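You operate a simulated robot arm through the tools that you are given. There is no shell and no other tool.

The job below is to be done with a simulated robot arm. You get a single attempt, and the scene is never put back.

JOB
Put things in order on the top of the narrow bench. At the end: the grey token (marked "WALNUTS") from the top of the narrow bench stands where the white label roll stood; the white label roll from the top of the narrow bench stands where the silver table weight (marked "500 g") stood; the silver table weight from the top of the narrow bench stands on top of the beige small layer pad; the teal block stands where the grey token stood; whatever was shut is shut again. Leave all else as you found it, and nothing knocked over.

The check looks at the end state, three seconds after you hand in, the way a careful person would. Anything else that was tipped, shoved, dropped, spilled or broken makes it a failure.

ROBOT AND FRAMES
A 6-joint arm with a two-finger gripper, fixed in place. Base frame: the origin is at the foot of the arm, x ahead of it, y to its left, z up; the work surface is at about z = 0.839. Readings come in m, degrees, newtons and seconds.
With the tool pointing down near the work surface it reaches from about 0.12 to 0.68 m from the base axis. Its first joint turns from -66.0 to 66.0 degrees. Payload 2.45 kg.
The TCP is the grasp point between the finger pads, 0.03 m short of the fingertips. In the tool frame z runs along the fingers and y along their closing line. Largest opening 0.106 m; the body of the gripper starts 0.079 m behind the TCP.
Orientation is that of the tool frame in the base frame, as [roll, pitch, yaw] about the fixed x, y, z axes, in that order (R = Rz(yaw) Ry(pitch) Rx(roll)). With the fingers straight down and closing along the base's y, the tool's x points along the base's -x, its y along +y and its z along -z.

CONTROLS
- The arm moves only by the tool send_rows. Its argument "targets" is one flat list of numbers, 7 for each row, row after row: the shift along the tool's x, y, z in m, then the turn, a rotation vector about the tool's x, y, z in degrees, then the closure, from 0 (fully open) to 1 (shut). In form: [dx, dy, dz, wx, wy, wz, fingers, dx, dy, dz, wx, wy, wz, fingers, ...]. A call has 1 to 20 rows; each row is the pose to reach, as a shift and turn from the pose commanded when the call began, along the tool's axes at that moment. A row lasts 0.2 s, in which the tool goes at most 0.05 m and 8.6 degrees; a call with a longer step from one row to the next is refused whole, and so is a gripper value outside its range. A pose out of reach is approached as far as the arm can. The call stops where the force on the tool passes 40 N (or 10 N more than at its start, if that is more) or the arm is blocked; 0.2 s more then pass. Each finger travels about 0.153 m/s and halts on what it meets, pressing with about 30 N; the grip force reading is that of the motor and also rises with nothing between the fingers. The clock runs only during rows and for 0.2 s after the last one: add rows that repeat a pose to give the fingers time. It gives the time, the measured TCP pose, the force on the tool (base axes), the opening and the grip force at its end, in the units of the frame above (readings bear some noise), with the torque about the TCP (base axes, N m) and any sound that the robot's microphone picked up.
- Cameras (640 x 400 px; columns grow to the right, rows downward): "scene" is fixed at [0.0655, 0.4253, 1.3985]; the picture's right is [-0.65, -0.76, 0.00], its down [-0.47, 0.40, -0.79] and it looks along [0.60, -0.51, -0.61] (base axes); focal length 342 px, centre (320, 200). "wrist" rides on the gripper at [0.076, -0.002, -0.106] in the tool frame; the picture's right is [0.02, 1.00, 0.00], its down [-0.78, 0.02, -0.62] and it looks along [-0.62, 0.01, 0.78] (tool axes); focal length 247 px, centre (320, 200). There is no depth. A picture from a camera that has moved, and an enlarged one, comes with that camera's place and axes in the base frame and with its lens.
- camera(camera): a new picture of that camera. The clock stands still meanwhile.
- inspect(camera, box): a new picture of the part [left, top, right, bottom] of that camera's present view, enlarged. The clock stands still meanwhile.
- sign_off(): hands the job in; it is judged then, once.

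Nothing tells you positions but the pictures and the camera data. Unless the task says otherwise, let go and move clear before handing in.

The tools are called as a command line: name --argument value ..., lists and objects as JSON in quotes. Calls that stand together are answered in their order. send_rows: Moves the arm, as the interface text tells. Its arguments: {"type":"object","properties":{"targets":{"type":"array","items":{"type":"number"}}},"required":["targets"]} The other tools are called the same way: camera (camera) takes a picture; inspect (camera, box) takes an enlarged picture of a part of a camera's view; sign_off () hands the job in.

At the start:

```text
clock: 0.0
tcp_pos: [0.3783, 0.084, 1.1461]
tcp_rot: [180.0, 0.0, -179.9]
force: [0.2, -0.5, 0.7]
wrist_torque: [0.02, 0.03, 0.02]
finger_gap: 0.1058
grasp_force: 0.2
```

scene: 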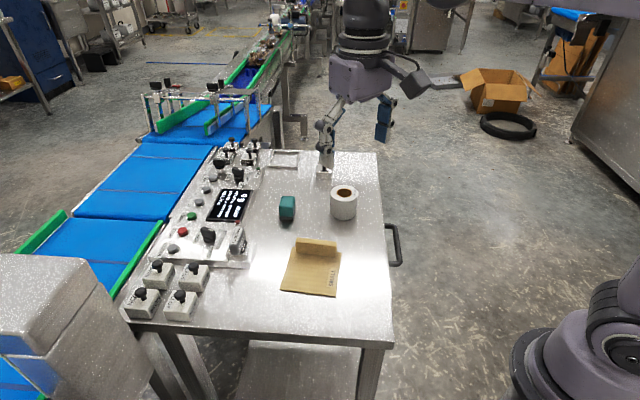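
wrist: 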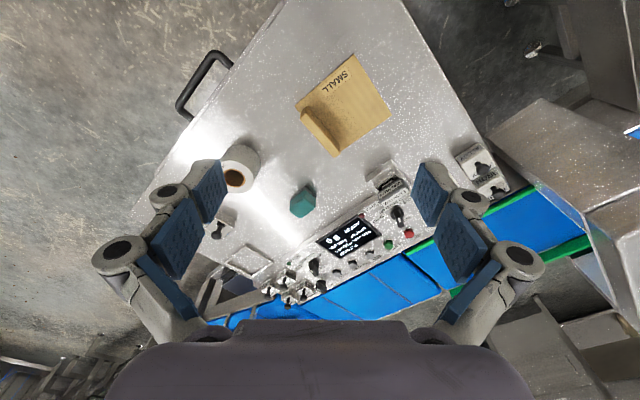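

I can see the bench with a teal block, the white label roll, a beige pad with a raised end, and a control panel on the left. The weight and token are not yet clear, so I'll enlarge parts of both views before moving.

inspect --camera "scene" --box '[240, 130, 400, 230]'

inspect --camera "scene" --box '[110, 130, 270, 230]'

inspect --camera "scene" --box '[110, 220, 270, 320]'

inspect --camera "scene" --box '[250, 220, 410, 320]'

inspect --camera "wrist" --box '[180, 130, 340, 230]'

inspect --camera "wrist" --box '[190, 220, 350, 320]'

inspect --camera "wrist" --box '[340, 140, 500, 240]'

```text
4.00 times, centred on (320, 180) of scene
camera zoom: at [0.0655, 0.4253, 1.3985], right [-0.65, -0.76, 0.0], down [-0.47, 0.4, -0.79], along [0.6, -0.51, -0.61], focal length 1370 px, centre (320, 280)
```

zoom: 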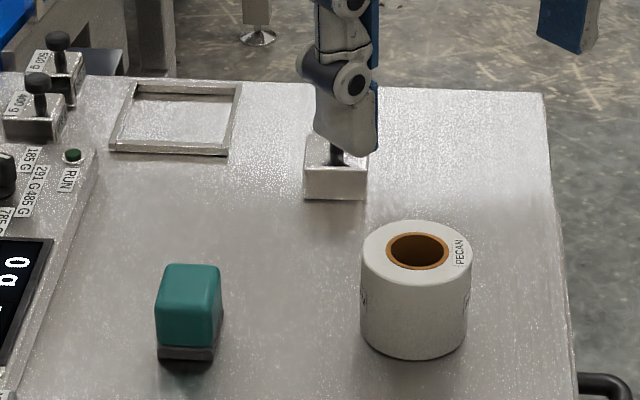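

```text
4.00 times, centred on (190, 180) of scene
camera zoom: at [0.0655, 0.4253, 1.3985], right [-0.65, -0.76, 0.0], down [-0.47, 0.4, -0.79], along [0.6, -0.51, -0.61], focal length 1370 px, centre (840, 280)
```

zoom: 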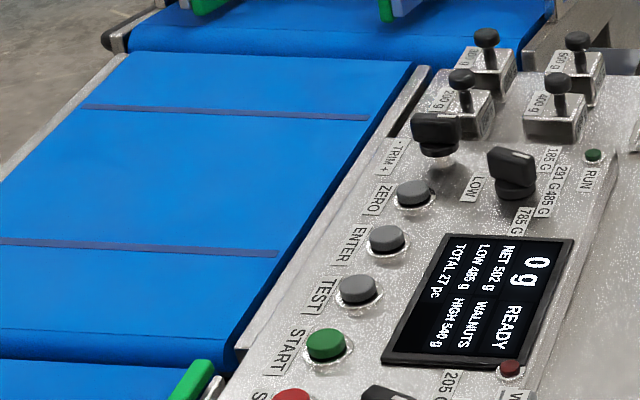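

```text
4.00 times, centred on (190, 270) of scene
camera zoom: at [0.0655, 0.4253, 1.3985], right [-0.65, -0.76, 0.0], down [-0.47, 0.4, -0.79], along [0.6, -0.51, -0.61], focal length 1370 px, centre (840, -80)
```

zoom: 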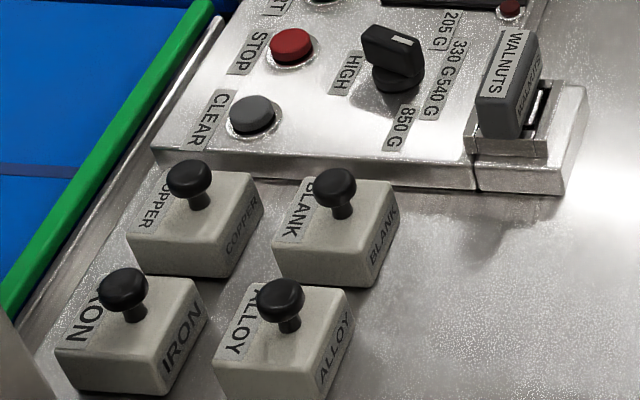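

```text
4.00 times, centred on (330, 270) of scene
camera zoom: at [0.0655, 0.4253, 1.3985], right [-0.65, -0.76, 0.0], down [-0.47, 0.4, -0.79], along [0.6, -0.51, -0.61], focal length 1370 px, centre (280, -80)
```

zoom: 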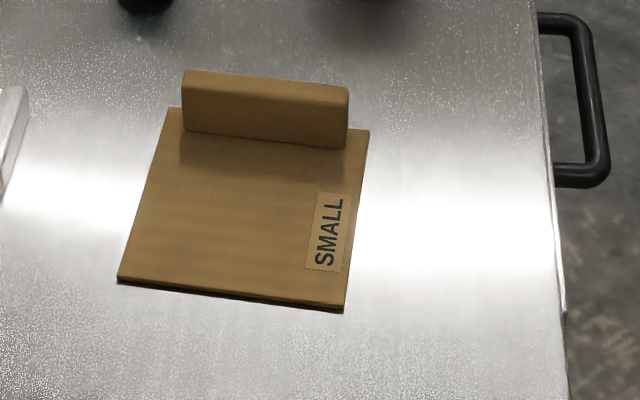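

```text
4.00 times, centred on (260, 180) of wrist
camera zoom: at [0.3016, 0.084, 1.2516], right [-0.02, 1.0, 0.0], down [0.78, 0.02, 0.62], along [0.62, 0.01, -0.78], focal length 988 px, centre (560, 280)
```

zoom: 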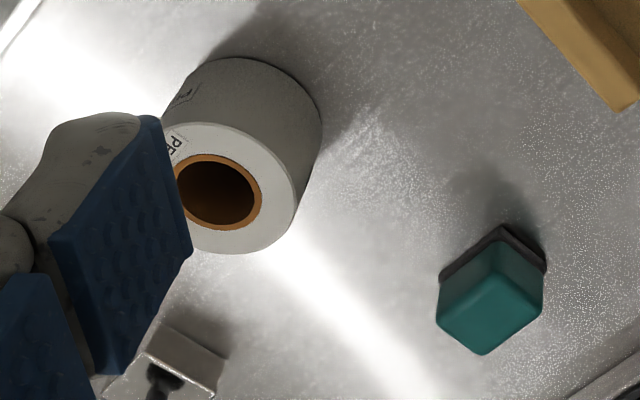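

```text
4.00 times, centred on (270, 270) of wrist
camera zoom: at [0.3016, 0.084, 1.2516], right [-0.02, 1.0, 0.0], down [0.78, 0.02, 0.62], along [0.62, 0.01, -0.78], focal length 988 px, centre (520, -80)
```

zoom: 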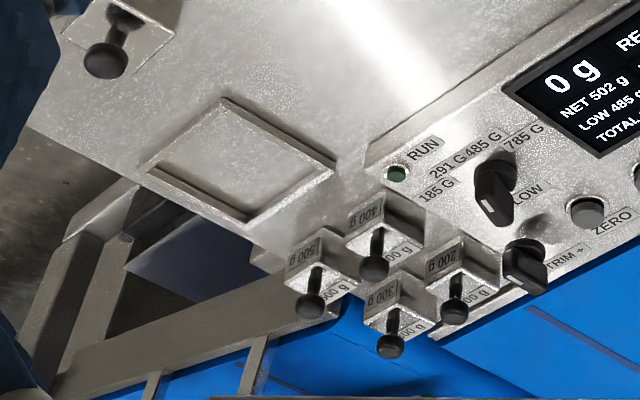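

```text
4.00 times, centred on (420, 190) of wrist
camera zoom: at [0.3016, 0.084, 1.2516], right [-0.02, 1.0, 0.0], down [0.78, 0.02, 0.62], along [0.62, 0.01, -0.78], focal length 988 px, centre (-80, 240)
```

zoom: 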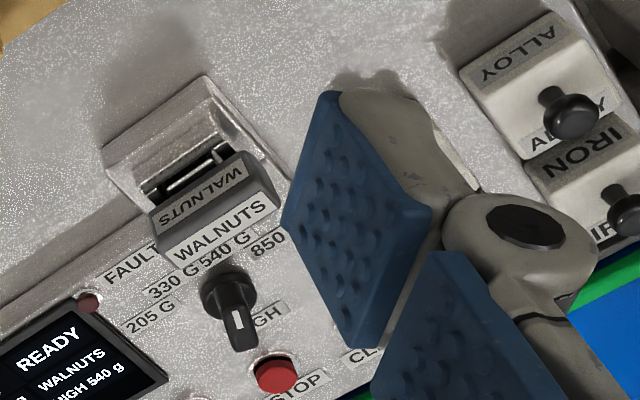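

The WALNUTS token seems to sit in a holder on the panel, and a lone weight sits partly hidden behind the gripper finger. I'll bring the wrist camera closer to the token first, staying well above everything.

send_rows --targets '[-0.0124, 0.0306, 0.0276, 0, 0, 0, 0, -0.0248, 0.0612, 0.0552, 0, 0, 0, 0, -0.0372, 0.0918, 0.0828, 0, 0, 0, 0, -0.0496, 0.1224, 0.1104, 0, 0, 0, 0, -0.062, 0.153, 0.138, 0, 0, 0, 0, -0.062, 0.153, 0.138, 0, 0, 0, 0]'

```text
clock: 1.4
tcp_pos: [0.442, 0.2364, 1.0069]
tcp_rot: [-180.0, 0.0, -179.9]
force: [-0.1, 1.1, -0.2]
wrist_torque: [0.01, 0.01, 0.02]
finger_gap: 0.1062
grasp_force: 0.1
```

The arm moved where I wanted it. Now I'll look at the token area with the wrist camera, and at the lone weight with the scene camera.

camera --camera "wrist"

camera --camera "scene"

inspect --camera "scene" --box '[280, 140, 360, 190]'

inspect --camera "scene" --box '[205, 125, 285, 175]'

```text
taken
camera wrist: at [0.3642, 0.2357, 1.1129], right [-0.02, 1.0, 0.0], down [0.78, 0.02, 0.62], along [0.62, 0.01, -0.78], focal length 247 px, centre (320, 200)
```

wrist: 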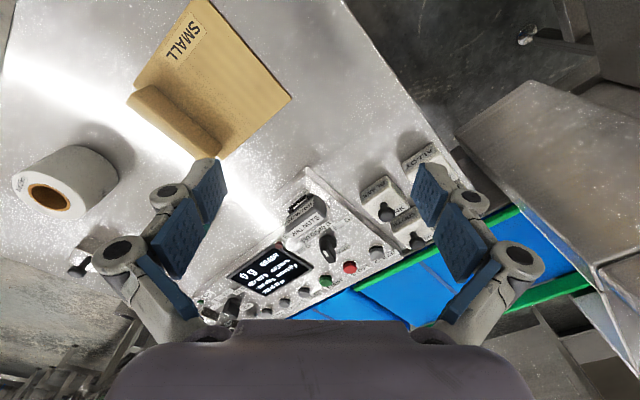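

```text
taken
```

scene: 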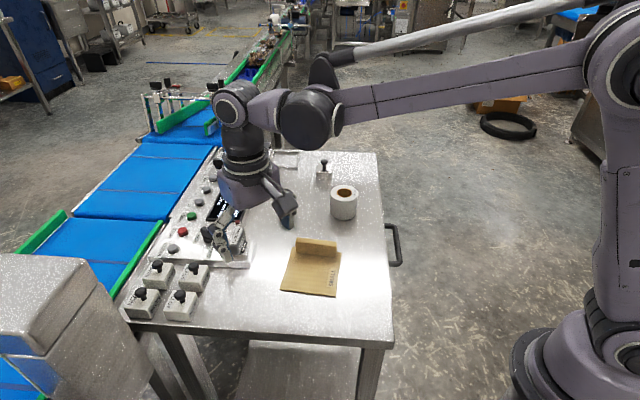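

```text
8.00 times, centred on (320, 165) of scene
camera zoom: at [0.0654, 0.4253, 1.3985], right [-0.65, -0.76, 0.0], down [-0.47, 0.4, -0.79], along [0.6, -0.51, -0.61], focal length 2740 px, centre (320, 480)
```

zoom: 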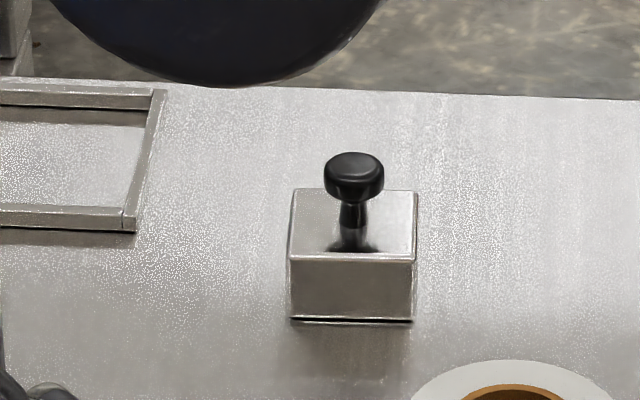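

```text
8.00 times, centred on (245, 150) of scene
camera zoom: at [0.0654, 0.4253, 1.3985], right [-0.65, -0.76, 0.0], down [-0.47, 0.4, -0.79], along [0.6, -0.51, -0.61], focal length 2740 px, centre (920, 600)
```

zoom: 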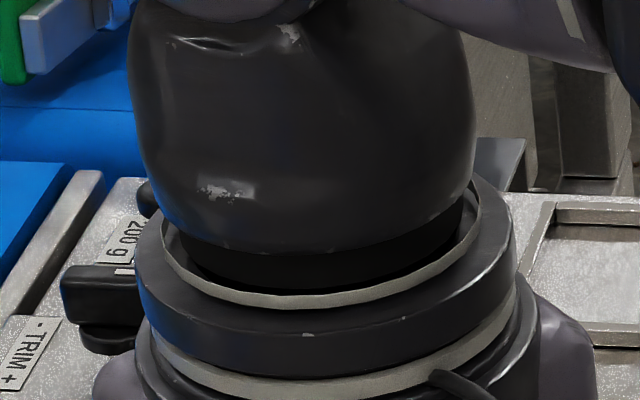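

The lone weight shows no label from this side, so I'll look closely at the token holder and other wrist details.

inspect --camera "wrist" --box '[240, 150, 400, 250]'

inspect --camera "wrist" --box '[280, 180, 344, 220]'

inspect --camera "wrist" --box '[100, 0, 300, 160]'

inspect --camera "scene" --box '[200, 210, 280, 260]'

```text
4.00 times, centred on (320, 200) of wrist
camera zoom: at [0.3642, 0.2357, 1.1129], right [-0.02, 1.0, 0.0], down [0.78, 0.02, 0.62], along [0.62, 0.01, -0.78], focal length 988 px, centre (320, 200)
```

zoom: 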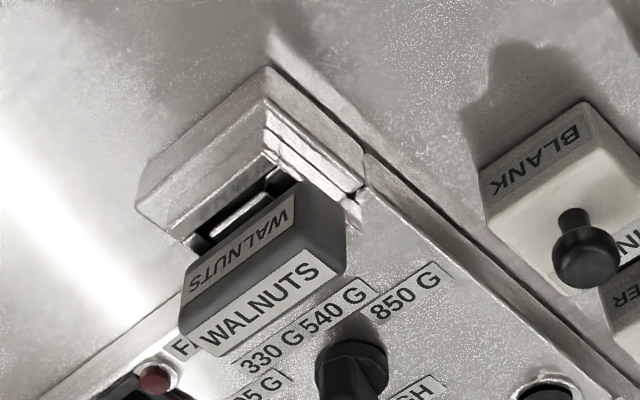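

```text
10.00 times, centred on (312, 200) of wrist
camera zoom: at [0.3642, 0.2357, 1.1129], right [-0.02, 1.0, 0.0], down [0.78, 0.02, 0.62], along [0.62, 0.01, -0.78], focal length 2470 px, centre (400, 200)
```

zoom: 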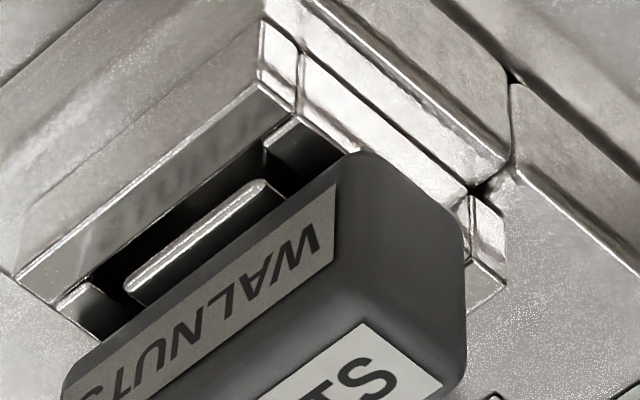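

```text
2.50 times, centred on (200, 80) of wrist
camera zoom: at [0.3642, 0.2357, 1.1129], right [-0.02, 1.0, 0.0], down [0.78, 0.02, 0.62], along [0.62, 0.01, -0.78], focal length 617 px, centre (620, 500)
```

zoom: 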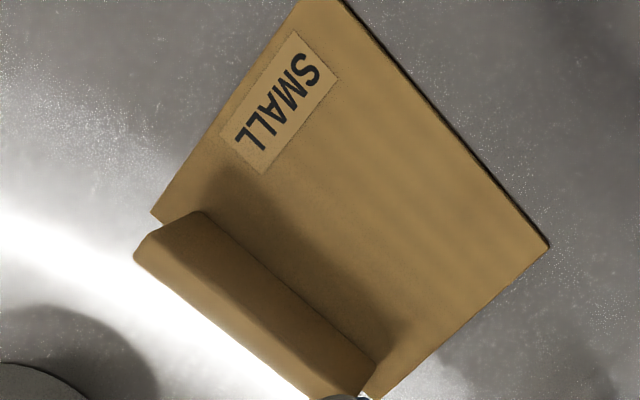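

```text
8.00 times, centred on (240, 235) of scene
camera zoom: at [0.0654, 0.4253, 1.3985], right [-0.65, -0.76, 0.0], down [-0.47, 0.4, -0.79], along [0.6, -0.51, -0.61], focal length 2740 px, centre (960, -80)
```

zoom: 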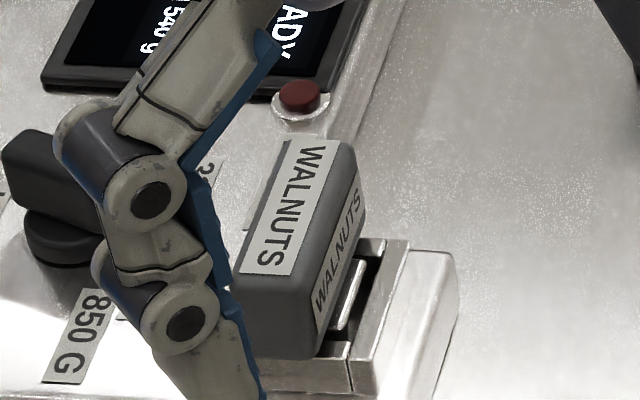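

The token stands in a small nest next to a silver block. Now I'll move the camera over to the lone weight to read its markings from close up.

send_rows --targets '[-0.01533, -0.0402, 0, 0, 0, 0, 0, -0.03067, -0.0804, 0, 0, 0, 0, 0, -0.046, -0.1207, 0, 0, 0, 0, 0, -0.06133, -0.1609, 0, 0, 0, 0, 0, -0.07667, -0.2011, 0, 0, 0, 0, 0, -0.092, -0.2413, 0, 0, 0, 0, 0, -0.1073, -0.2816, 0, 0, 0, 0, 0, -0.1227, -0.3218, 0, 0, 0, 0, 0, -0.138, -0.362, 0, 0, 0, 0, 0, -0.138, -0.362, 0, 0, 0, 0, 0]'

camera --camera "wrist"

inspect --camera "wrist" --box '[240, 150, 400, 250]'

camera --camera "scene"

```text
clock: 3.6
tcp_pos: [0.579, -0.1214, 1.0059]
tcp_rot: [-180.0, 0.0, 180.0]
force: [0.0, 0.5, -0.3]
wrist_torque: [0.0, -0.01, 0.03]
finger_gap: 0.1062
grasp_force: 0.1
```

```text
taken
camera wrist: at [0.5012, -0.1227, 1.1115], right [-0.02, 1.0, 0.0], down [0.78, 0.02, 0.62], along [0.62, 0.01, -0.78], focal length 247 px, centre (320, 200)
```

wrist: 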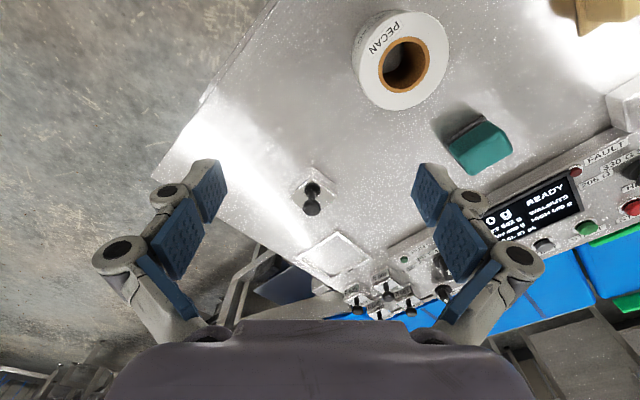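

```text
4.00 times, centred on (320, 200) of wrist
camera zoom: at [0.5012, -0.1227, 1.1115], right [-0.02, 1.0, 0.0], down [0.78, 0.02, 0.62], along [0.62, 0.01, -0.78], focal length 988 px, centre (320, 200)
```

zoom: 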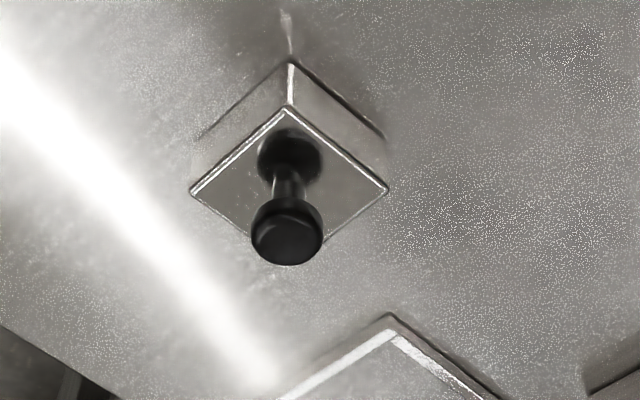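

```text
taken
```

scene: 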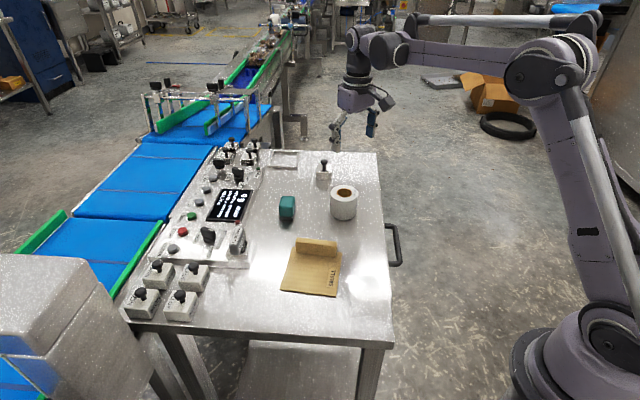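

The lone weight shows blank top and near sides; its marking may be on the far sides. Before turning the camera to check them, I'll measure the roll and block from this pose.

inspect --camera "wrist" --box '[330, 0, 490, 100]'

inspect --camera "wrist" --box '[400, 90, 560, 190]'

inspect --camera "wrist" --box '[290, 220, 450, 320]'

inspect --camera "scene" --box '[210, 125, 290, 175]'

inspect --camera "scene" --box '[270, 175, 370, 237]'

inspect --camera "scene" --box '[205, 215, 269, 255]'

```text
4.00 times, centred on (410, 50) of wrist
camera zoom: at [0.5012, -0.1227, 1.1115], right [-0.02, 1.0, 0.0], down [0.78, 0.02, 0.62], along [0.62, 0.01, -0.78], focal length 988 px, centre (-40, 800)
```

zoom: 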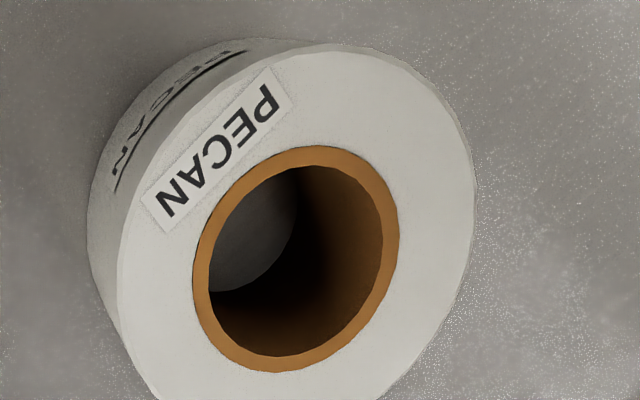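

```text
4.00 times, centred on (480, 140) of wrist
camera zoom: at [0.5012, -0.1227, 1.1115], right [-0.02, 1.0, 0.0], down [0.78, 0.02, 0.62], along [0.62, 0.01, -0.78], focal length 988 px, centre (-320, 440)
```

zoom: 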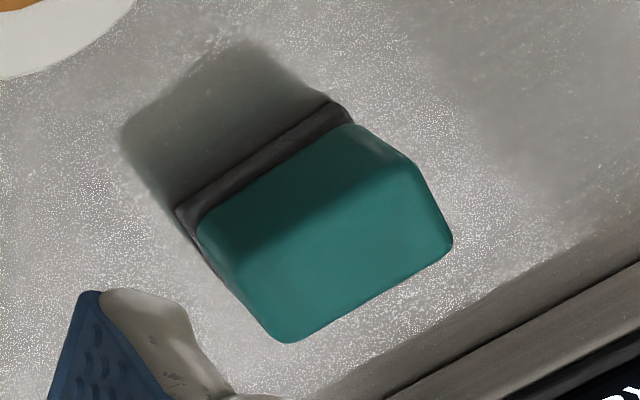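

```text
4.00 times, centred on (370, 270) of wrist
camera zoom: at [0.5012, -0.1227, 1.1115], right [-0.02, 1.0, 0.0], down [0.78, 0.02, 0.62], along [0.62, 0.01, -0.78], focal length 988 px, centre (120, -80)
```

zoom: 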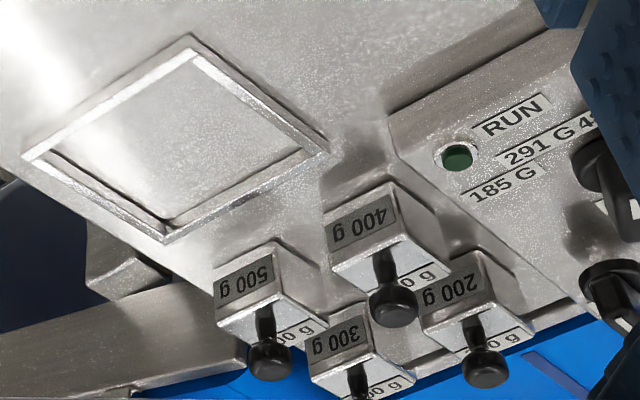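

```text
8.00 times, centred on (250, 150) of scene
camera zoom: at [0.0655, 0.4253, 1.3985], right [-0.65, -0.76, 0.0], down [-0.47, 0.4, -0.79], along [0.6, -0.51, -0.61], focal length 2740 px, centre (880, 600)
```

zoom: 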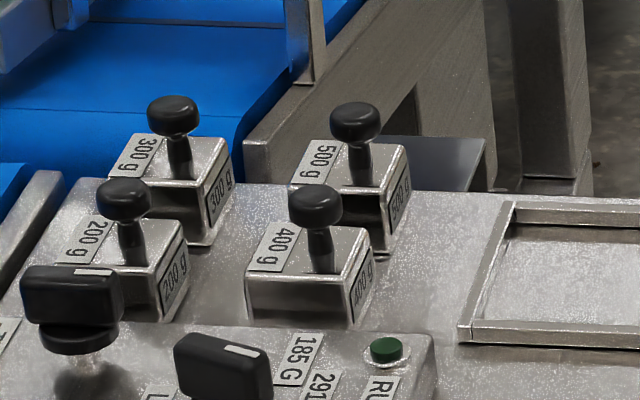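

```text
6.40 times, centred on (320, 206) of scene
camera zoom: at [0.0655, 0.4253, 1.3985], right [-0.65, -0.76, 0.0], down [-0.47, 0.4, -0.79], along [0.6, -0.51, -0.61], focal length 2192 px, centre (320, 162)
```

zoom: 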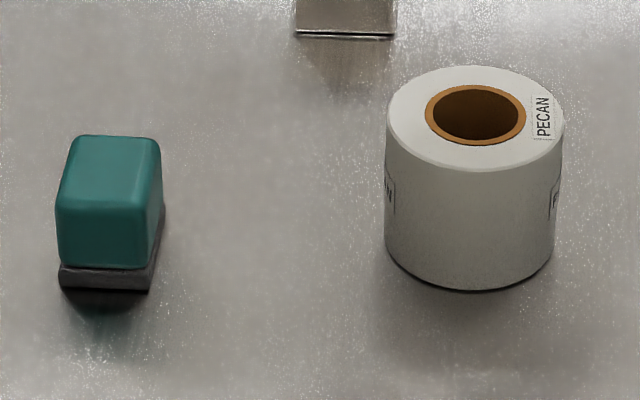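

```text
10.00 times, centred on (237, 235) of scene
camera zoom: at [0.0655, 0.4253, 1.3985], right [-0.65, -0.76, 0.0], down [-0.47, 0.4, -0.79], along [0.6, -0.51, -0.61], focal length 3425 px, centre (1150, -150)
```

zoom: 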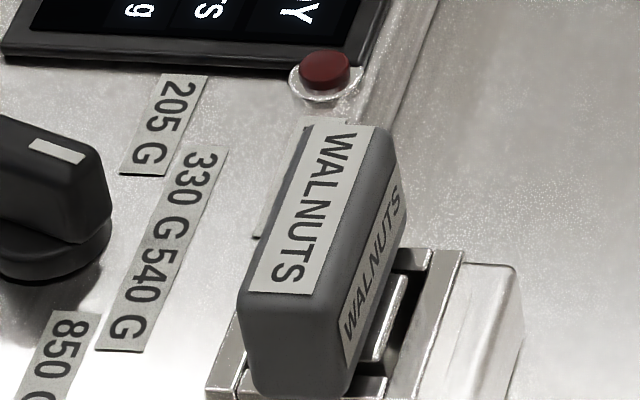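

The lone weight has no mark on the visible faces, while the grouped weights (200–500 g) are about 0.9 m away, past the arm's stated reach. I'll yaw the camera to look at the lone weight's hidden sides before deciding.

send_rows --targets '[-0.00736, 0.01227, 0, 0, 0, 8.18, 0, -0.01473, 0.02455, 0, 0, 0, 16.36, 0, -0.02209, 0.03682, 0, 0, 0, 24.54, 0, -0.02945, 0.04909, 0, 0, 0, 32.72, 0, -0.03682, 0.06136, 0, 0, 0, 40.9, 0, -0.04418, 0.07364, 0, 0, 0, 49.08, 0, -0.05155, 0.08591, 0, 0, 0, 57.26, 0, -0.05891, 0.09818, 0, 0, 0, 65.44, 0, -0.06627, 0.11045, 0, 0, 0, 73.62, 0, -0.07364, 0.12273, 0, 0, 0, 81.8, 0, -0.081, 0.135, 0, 0, 0, 90, 0, -0.081, 0.135, 0, 0, 0, 90, 0]'

camera --camera "wrist"

camera --camera "scene"

```text
clock: 6.2
tcp_pos: [0.6602, 0.0117, 1.0064]
tcp_rot: [-179.9, 0.0, 89.9]
force: [0.8, 0.0, 0.6]
wrist_torque: [0.0, 0.0, -0.02]
finger_gap: 0.1059
grasp_force: 0.1
```

```text
taken
camera wrist: at [0.6579, 0.0895, 1.1129], right [1.0, 0.02, 0.0], down [0.02, -0.78, 0.62], along [0.01, -0.62, -0.78], focal length 247 px, centre (320, 200)
```

wrist: 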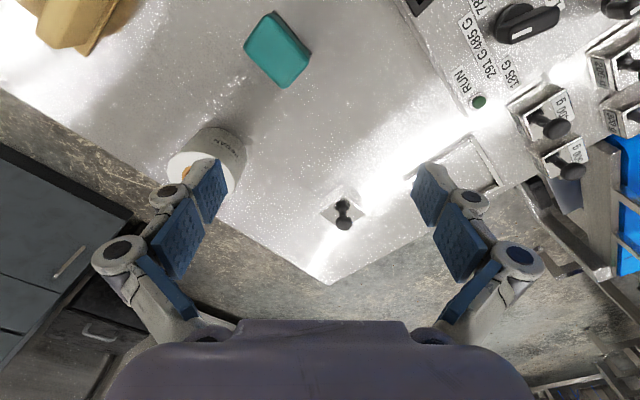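

```text
taken
```

scene: 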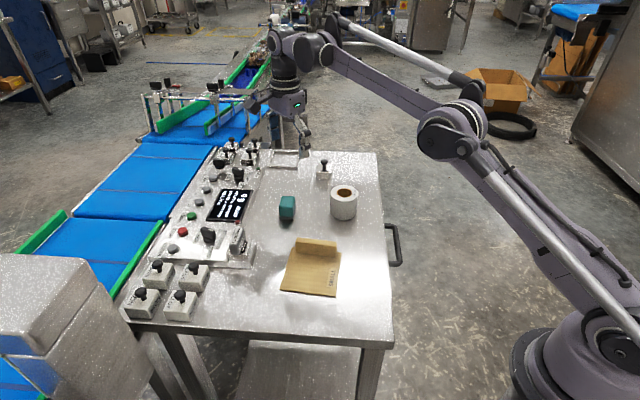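

inspect --camera "wrist" --box '[304, 180, 384, 230]'

inspect --camera "wrist" --box '[420, 60, 640, 200]'

inspect --camera "wrist" --box '[160, 0, 320, 100]'

```text
8.00 times, centred on (344, 205) of wrist
camera zoom: at [0.6579, 0.0895, 1.1129], right [1.0, 0.02, 0.0], down [0.02, -0.78, 0.62], along [0.01, -0.62, -0.78], focal length 1976 px, centre (128, 160)
```

zoom: 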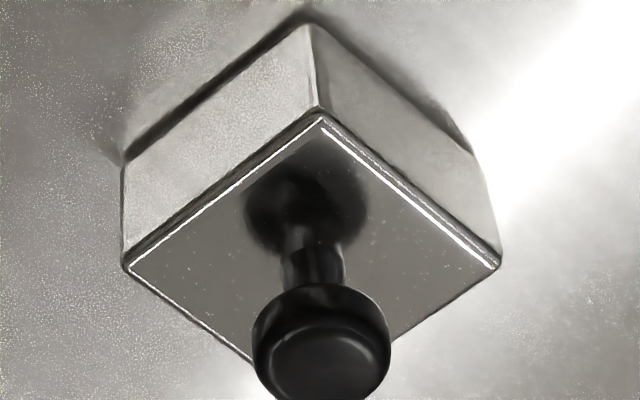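

```text
2.86 times, centred on (530, 130) of wrist
camera zoom: at [0.6579, 0.0895, 1.1129], right [1.0, 0.02, 0.0], down [0.02, -0.78, 0.62], along [0.01, -0.62, -0.78], focal length 706 px, centre (-280, 400)
```

zoom: 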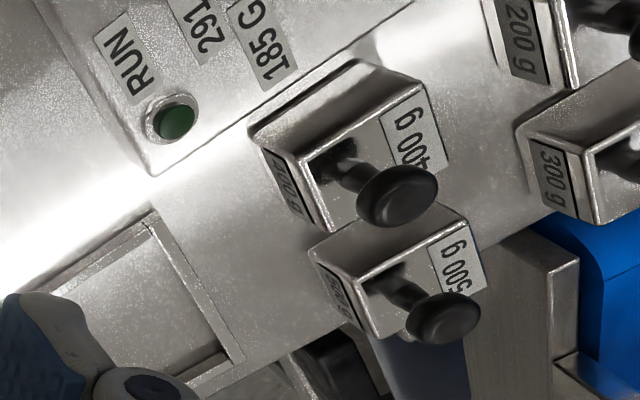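

```text
4.00 times, centred on (240, 50) of wrist
camera zoom: at [0.6579, 0.0895, 1.1129], right [1.0, 0.02, 0.0], down [0.02, -0.78, 0.62], along [0.01, -0.62, -0.78], focal length 988 px, centre (640, 800)
```

zoom: 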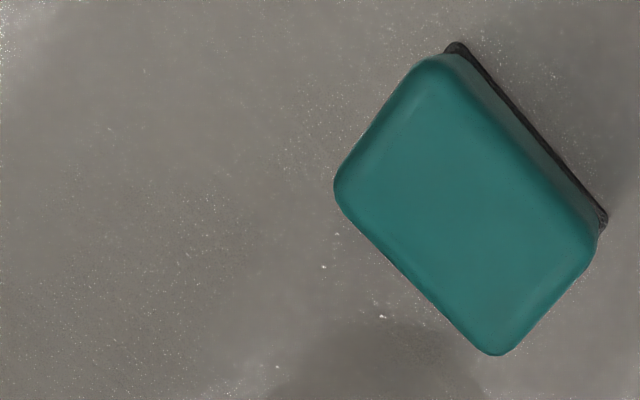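

The (+x,+y) face is blank too. One face remains, so I'll turn the other way round to view it from the right-hand side.

send_rows --targets '[-0.012, -0.00545, 0, 0, 0, -8.18, 0, -0.024, -0.01091, 0, 0, 0, -16.36, 0, -0.036, -0.01636, 0, 0, 0, -24.54, 0, -0.048, -0.02182, 0, 0, 0, -32.72, 0, -0.06, -0.02727, 0, 0, 0, -40.9, 0, -0.072, -0.03273, 0, 0, 0, -49.08, 0, -0.084, -0.03818, 0, 0, 0, -57.26, 0, -0.096, -0.04364, 0, 0, 0, -65.44, 0, -0.108, -0.04909, 0, 0, 0, -73.62, 0, -0.12, -0.05455, 0, 0, 0, -81.8, 0, -0.132, -0.06, 0, 0, 0, -90, 0]'

```text
clock: 8.6
tcp_pos: [0.598, -0.1218, 1.0072]
tcp_rot: [-179.9, -0.1, -179.9]
force: [0.0, 0.1, 0.6]
wrist_torque: [0.02, 0.02, -0.02]
finger_gap: 0.1062
grasp_force: 0.1
```

The arm is back at its original heading above the lone weight. I'll carry on turning to put the camera on the −y side.

send_rows --targets '[-0.00455, -0.01218, 0, 0, 0, -8.18, 0, -0.00909, -0.02436, 0, 0, 0, -16.36, 0, -0.01364, -0.03655, 0, 0, 0, -24.54, 0, -0.01818, -0.04873, 0, 0, 0, -32.72, 0, -0.02273, -0.06091, 0, 0, 0, -40.9, 0, -0.02727, -0.07309, 0, 0, 0, -49.08, 0, -0.03182, -0.08527, 0, 0, 0, -57.26, 0, -0.03636, -0.09745, 0, 0, 0, -65.44, 0, -0.04091, -0.10964, 0, 0, 0, -73.62, 0, -0.04545, -0.12182, 0, 0, 0, -81.8, 0, -0.05, -0.134, 0, 0, 0, -90, 0, -0.05, -0.134, 0, 0, 0, -90, 0]'

camera --camera "wrist"

```text
clock: 11.2
tcp_pos: [0.6255, -0.2447, 1.0]
tcp_rot: [180.0, 0.0, -89.9]
force: [0.7, -0.6, 0.4]
wrist_torque: [0.02, 0.0, -0.01]
finger_gap: 0.1059
grasp_force: 0.0
out of reach, approached as far as the arm can: row 8, 9, 10, 11, 12
```

```text
taken
camera wrist: at [0.6256, -0.3194, 1.1051], right [-1.0, -0.02, 0.0], down [-0.02, 0.78, 0.62], along [-0.01, 0.62, -0.78], focal length 247 px, centre (320, 200)
```

wrist: 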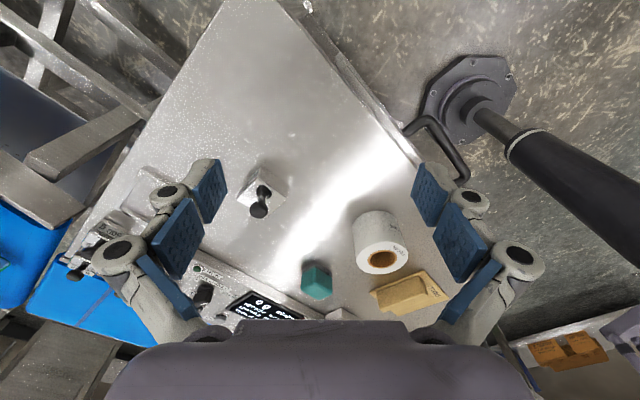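

inspect --camera "wrist" --box '[224, 165, 304, 215]'

inspect --camera "wrist" --box '[290, 200, 450, 300]'

inspect --camera "wrist" --box '[90, 150, 250, 250]'

inspect --camera "scene" --box '[240, 130, 400, 230]'

```text
8.00 times, centred on (264, 190) of wrist
camera zoom: at [0.6256, -0.3194, 1.1051], right [-1.0, -0.02, 0.0], down [-0.02, 0.78, 0.62], along [-0.01, 0.62, -0.78], focal length 1976 px, centre (768, 280)
```

zoom: 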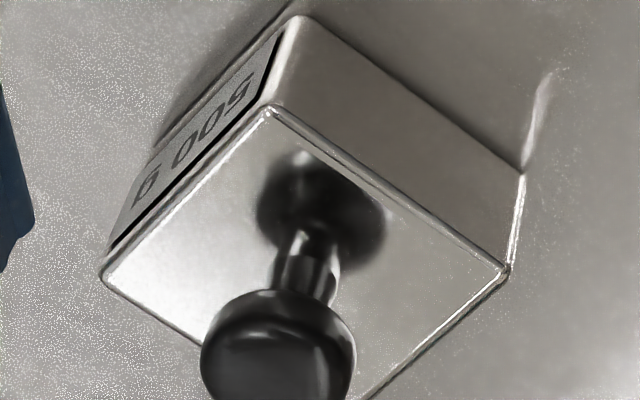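

```text
4.00 times, centred on (370, 250) of wrist
camera zoom: at [0.6256, -0.3194, 1.1051], right [-1.0, -0.02, 0.0], down [-0.02, 0.78, 0.62], along [-0.01, 0.62, -0.78], focal length 988 px, centre (120, 0)
```

zoom: 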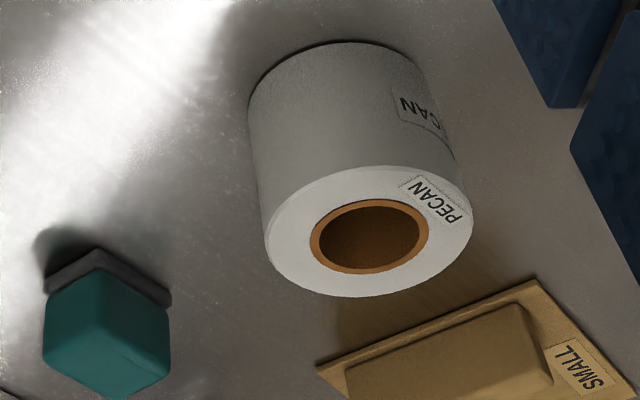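

```text
4.00 times, centred on (170, 200) of wrist
camera zoom: at [0.6256, -0.3194, 1.1051], right [-1.0, -0.02, 0.0], down [-0.02, 0.78, 0.62], along [-0.01, 0.62, -0.78], focal length 988 px, centre (920, 200)
```

zoom: 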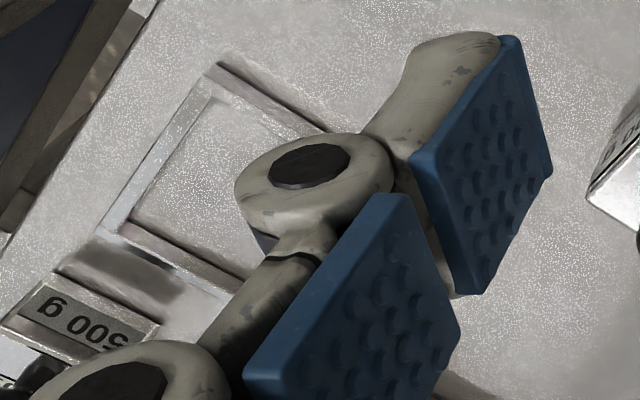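

```text
4.00 times, centred on (320, 180) of scene
camera zoom: at [0.0654, 0.4253, 1.3985], right [-0.65, -0.76, 0.0], down [-0.47, 0.4, -0.79], along [0.6, -0.51, -0.61], focal length 1370 px, centre (320, 280)
```

zoom: 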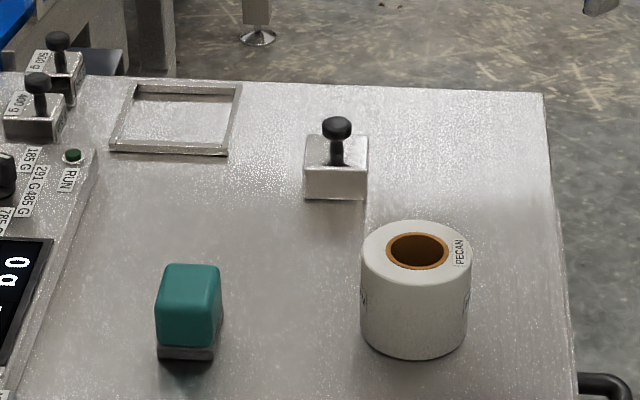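

The hidden face reads "500 g", so this lone weight is the one to move; it sits near (0.69, −0.13), just past straight-down reach, so I'll have to tilt for it. Next I'll look at the token nest from the pad side.

send_rows --targets '[-0.0429, 0.01315, 0.001, 0, 0, 4.5, 0, -0.0857, 0.0263, 0.002, 0, 0, 9, 0, -0.1286, 0.03945, 0.003, 0, 0, 13.5, 0, -0.1715, 0.0526, 0.004, 0, 0, 18, 0, -0.2144, 0.06575, 0.005, 0, 0, 22.5, 0, -0.2572, 0.0789, 0.006, 0, 0, 27, 0, -0.3001, 0.09205, 0.007, 0, 0, 31.5, 0, -0.343, 0.1052, 0.008, 0, 0, 36, 0, -0.3858, 0.11835, 0.009, 0, 0, 40.5, 0, -0.4287, 0.1315, 0.01, 0, 0, 45, 0, -0.4287, 0.1315, 0.01, 0, 0, 45, 0]'

camera --camera "wrist"

inspect --camera "wrist" --box '[270, 150, 370, 212]'

```text
clock: 13.6
tcp_pos: [0.4902, 0.1821, 0.9899]
tcp_rot: [-180.0, 0.0, -135.1]
force: [-0.3, 0.4, -0.2]
wrist_torque: [0.04, -0.01, 0.03]
finger_gap: 0.1061
grasp_force: 0.1
```

```text
taken
camera wrist: at [0.4371, 0.1286, 1.095], right [-0.72, 0.69, 0.0], down [0.54, 0.56, 0.62], along [0.43, 0.45, -0.78], focal length 247 px, centre (320, 200)
```

wrist: 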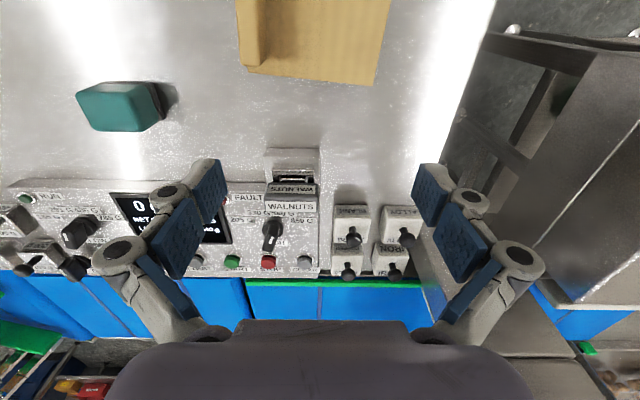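

```text
6.40 times, centred on (320, 181) of wrist
camera zoom: at [0.4371, 0.1286, 1.095], right [-0.72, 0.69, 0.0], down [0.54, 0.56, 0.62], along [0.43, 0.45, -0.78], focal length 1581 px, centre (320, 322)
```

zoom: 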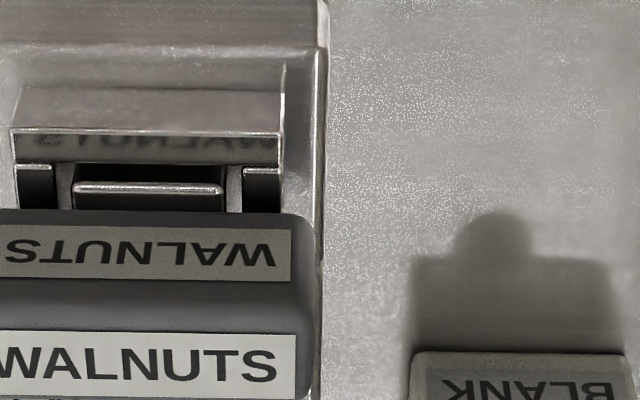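

The nest sits on the edge of the sloped panel with some kind of clip in front of the token. I'll enlarge more of this view and the scene view to understand it.

inspect --camera "wrist" --box '[240, 140, 340, 202]'

inspect --camera "wrist" --box '[220, 140, 420, 290]'

inspect --camera "scene" --box '[195, 205, 275, 285]'

inspect --camera "wrist" --box '[60, 70, 180, 145]'

camera --camera "scene"

```text
6.40 times, centred on (290, 171) of wrist
camera zoom: at [0.4371, 0.1286, 1.095], right [-0.72, 0.69, 0.0], down [0.54, 0.56, 0.62], along [0.43, 0.45, -0.78], focal length 1581 px, centre (512, 386)
```

zoom: 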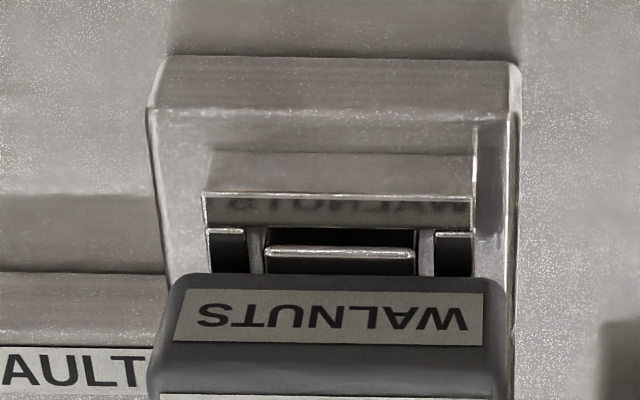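

```text
2.67 times, centred on (320, 215) of wrist
camera zoom: at [0.4371, 0.1286, 1.095], right [-0.72, 0.69, 0.0], down [0.54, 0.56, 0.62], along [0.43, 0.45, -0.78], focal length 659 px, centre (320, 160)
```

zoom: 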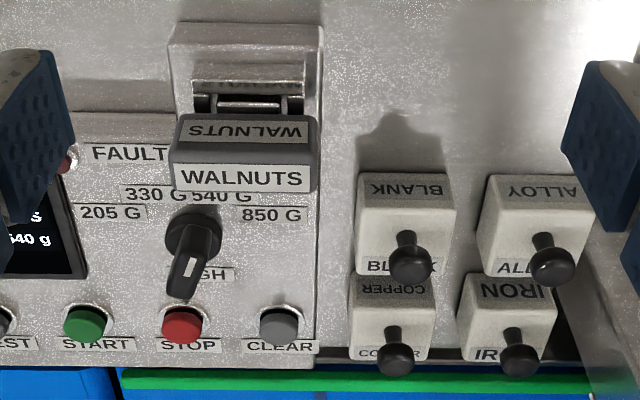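

```text
5.00 times, centred on (235, 245) of scene
camera zoom: at [0.0654, 0.4253, 1.3985], right [-0.65, -0.76, 0.0], down [-0.47, 0.4, -0.79], along [0.6, -0.51, -0.61], focal length 1713 px, centre (745, -25)
```

zoom: 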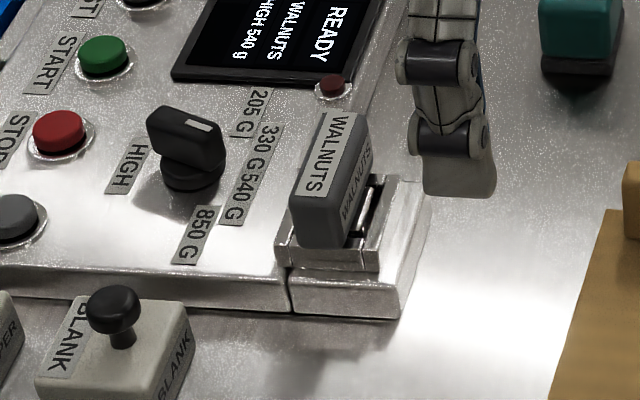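

```text
5.33 times, centred on (120, 108) of wrist
camera zoom: at [0.4371, 0.1286, 1.095], right [-0.72, 0.69, 0.0], down [0.54, 0.56, 0.62], along [0.43, 0.45, -0.78], focal length 1317 px, centre (1387, 693)
```

zoom: 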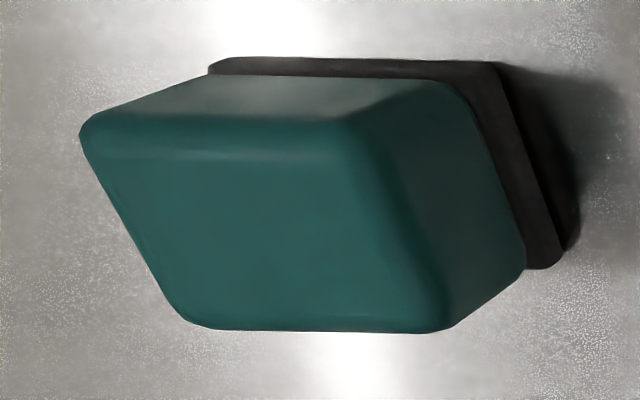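

```text
taken
```

scene: 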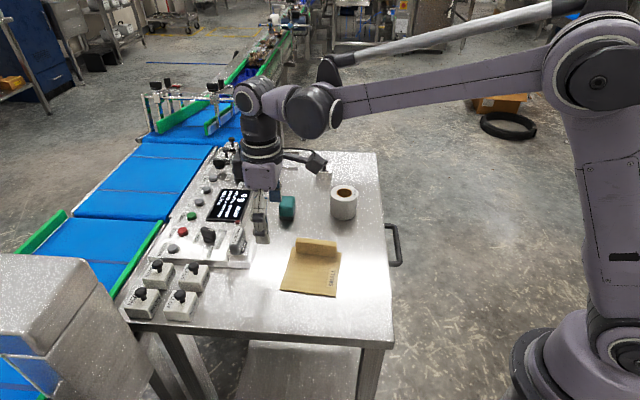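

The nest is a raised frame on a plinth at the panel's edge, with the token standing upright in it (top at z≈0.907, about 54×20 mm). I'll tilt the wrist for a lower, closer look at how the token sits.

send_rows --targets '[0.0096, -0.0004, 0.015, 0, -6.6, 0, 0, 0.0191, -0.0008, 0.03, 0, -13.2, 0, 0, 0.0287, -0.0011, 0.045, 0, -19.8, 0, 0, 0.0382, -0.0015, 0.061, 0, -26.5, 0, 0, 0.0382, -0.0015, 0.061, 0, -26.5, 0, 0]'

camera --camera "wrist"

inspect --camera "wrist" --box '[270, 155, 370, 217]'

```text
clock: 14.8
tcp_pos: [0.4671, 0.1559, 0.9294]
tcp_rot: [179.9, 26.5, -135.0]
force: [-0.3, -0.3, 0.1]
wrist_torque: [-0.02, -0.01, -0.01]
finger_gap: 0.106
grasp_force: 0.1
```

```text
taken
camera wrist: at [0.3852, 0.0733, 0.9897], right [-0.72, 0.69, -0.01], down [0.29, 0.31, 0.91], along [0.63, 0.65, -0.42], focal length 247 px, centre (320, 200)
```

wrist: 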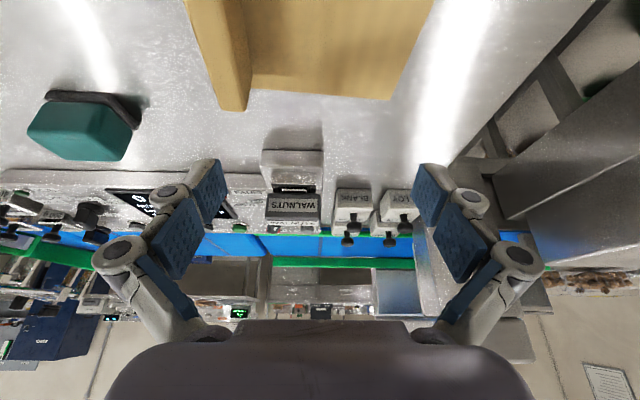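

```text
6.40 times, centred on (320, 186) of wrist
camera zoom: at [0.3852, 0.0733, 0.9897], right [-0.72, 0.69, -0.01], down [0.29, 0.31, 0.91], along [0.63, 0.65, -0.42], focal length 1581 px, centre (320, 290)
```

zoom: 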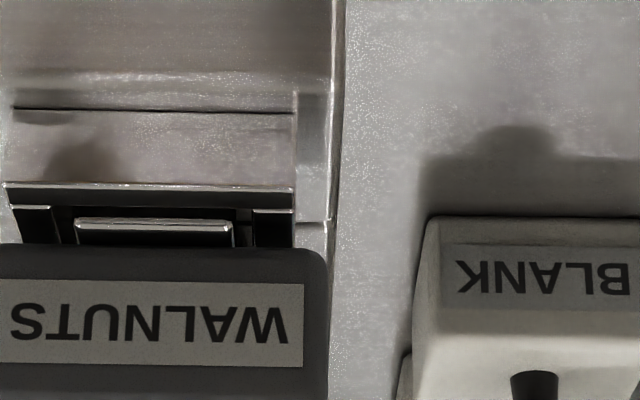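

inspect --camera "wrist" --box '[255, 145, 335, 195]'

inspect --camera "wrist" --box '[245, 175, 345, 237]'

inspect --camera "wrist" --box '[10, 75, 170, 175]'

inspect --camera "wrist" --box '[170, 0, 450, 120]'

```text
8.00 times, centred on (295, 170) of wrist
camera zoom: at [0.3852, 0.0733, 0.9897], right [-0.72, 0.69, -0.01], down [0.29, 0.31, 0.91], along [0.63, 0.65, -0.42], focal length 1976 px, centre (520, 440)
```

zoom: 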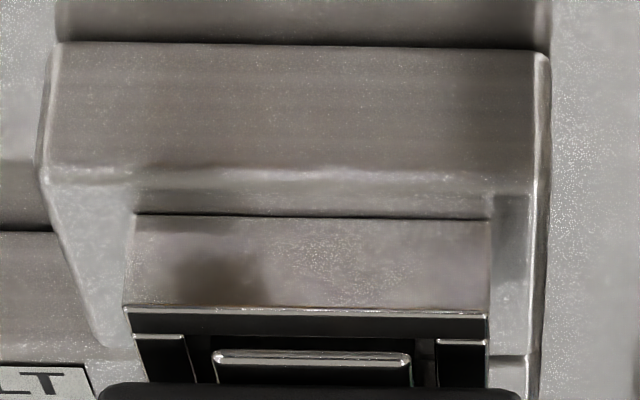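

```text
6.40 times, centred on (295, 206) of wrist
camera zoom: at [0.3852, 0.0733, 0.9897], right [-0.72, 0.69, -0.01], down [0.29, 0.31, 0.91], along [0.63, 0.65, -0.42], focal length 1581 px, centre (480, 162)
```

zoom: 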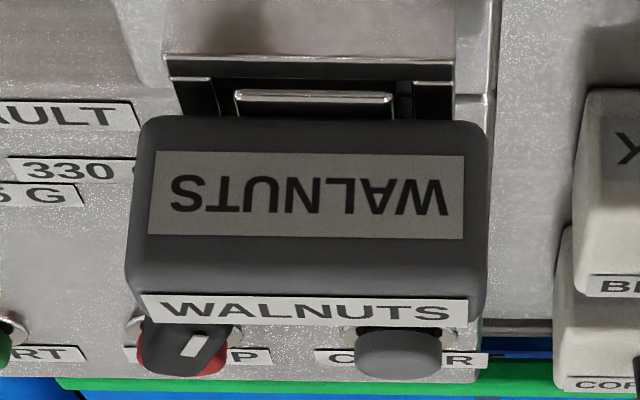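

```text
4.00 times, centred on (90, 125) of wrist
camera zoom: at [0.3852, 0.0733, 0.9897], right [-0.72, 0.69, -0.01], down [0.29, 0.31, 0.91], along [0.63, 0.65, -0.42], focal length 988 px, centre (1240, 500)
```

zoom: 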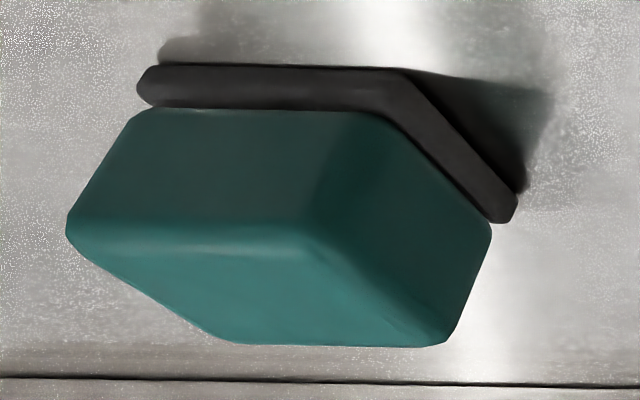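

```text
2.29 times, centred on (310, 60) of wrist
camera zoom: at [0.3852, 0.0733, 0.9897], right [-0.72, 0.69, -0.01], down [0.29, 0.31, 0.91], along [0.63, 0.65, -0.42], focal length 564 px, centre (343, 520)
```

zoom: 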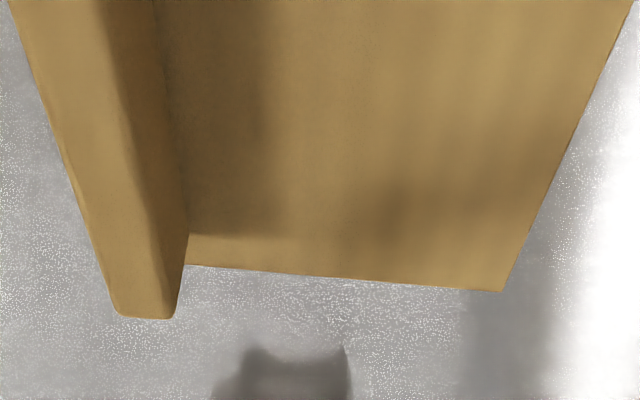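

The lone weight is the 500 g one, and the token stands on a small platform at z≈0.877 near (0.567, 0.223); the roll is near (0.539, −0.058) and the teal block near (0.625, 0.054). The order will be weight, roll, token, teal block. I'll straighten the wrist and rise first.

send_rows --targets '[-0.01, 0, -0.02, 0, 6.6, 0, 0, -0.02, 0, -0.04, 0, 13.2, 0, 0, -0.03, 0, -0.06, 0, 19.8, 0, 0, -0.04, 0, -0.0806, 0, 26.5, 0, 0, -0.04, 0, -0.0806, 0, 26.5, 0, 0]'

```text
clock: 16.0
tcp_pos: [0.4679, 0.1565, 1.02]
tcp_rot: [-180.0, 0.0, -134.9]
force: [-0.1, 0.6, 0.3]
wrist_torque: [-0.02, 0.02, 0.0]
finger_gap: 0.1062
grasp_force: 0.1
```

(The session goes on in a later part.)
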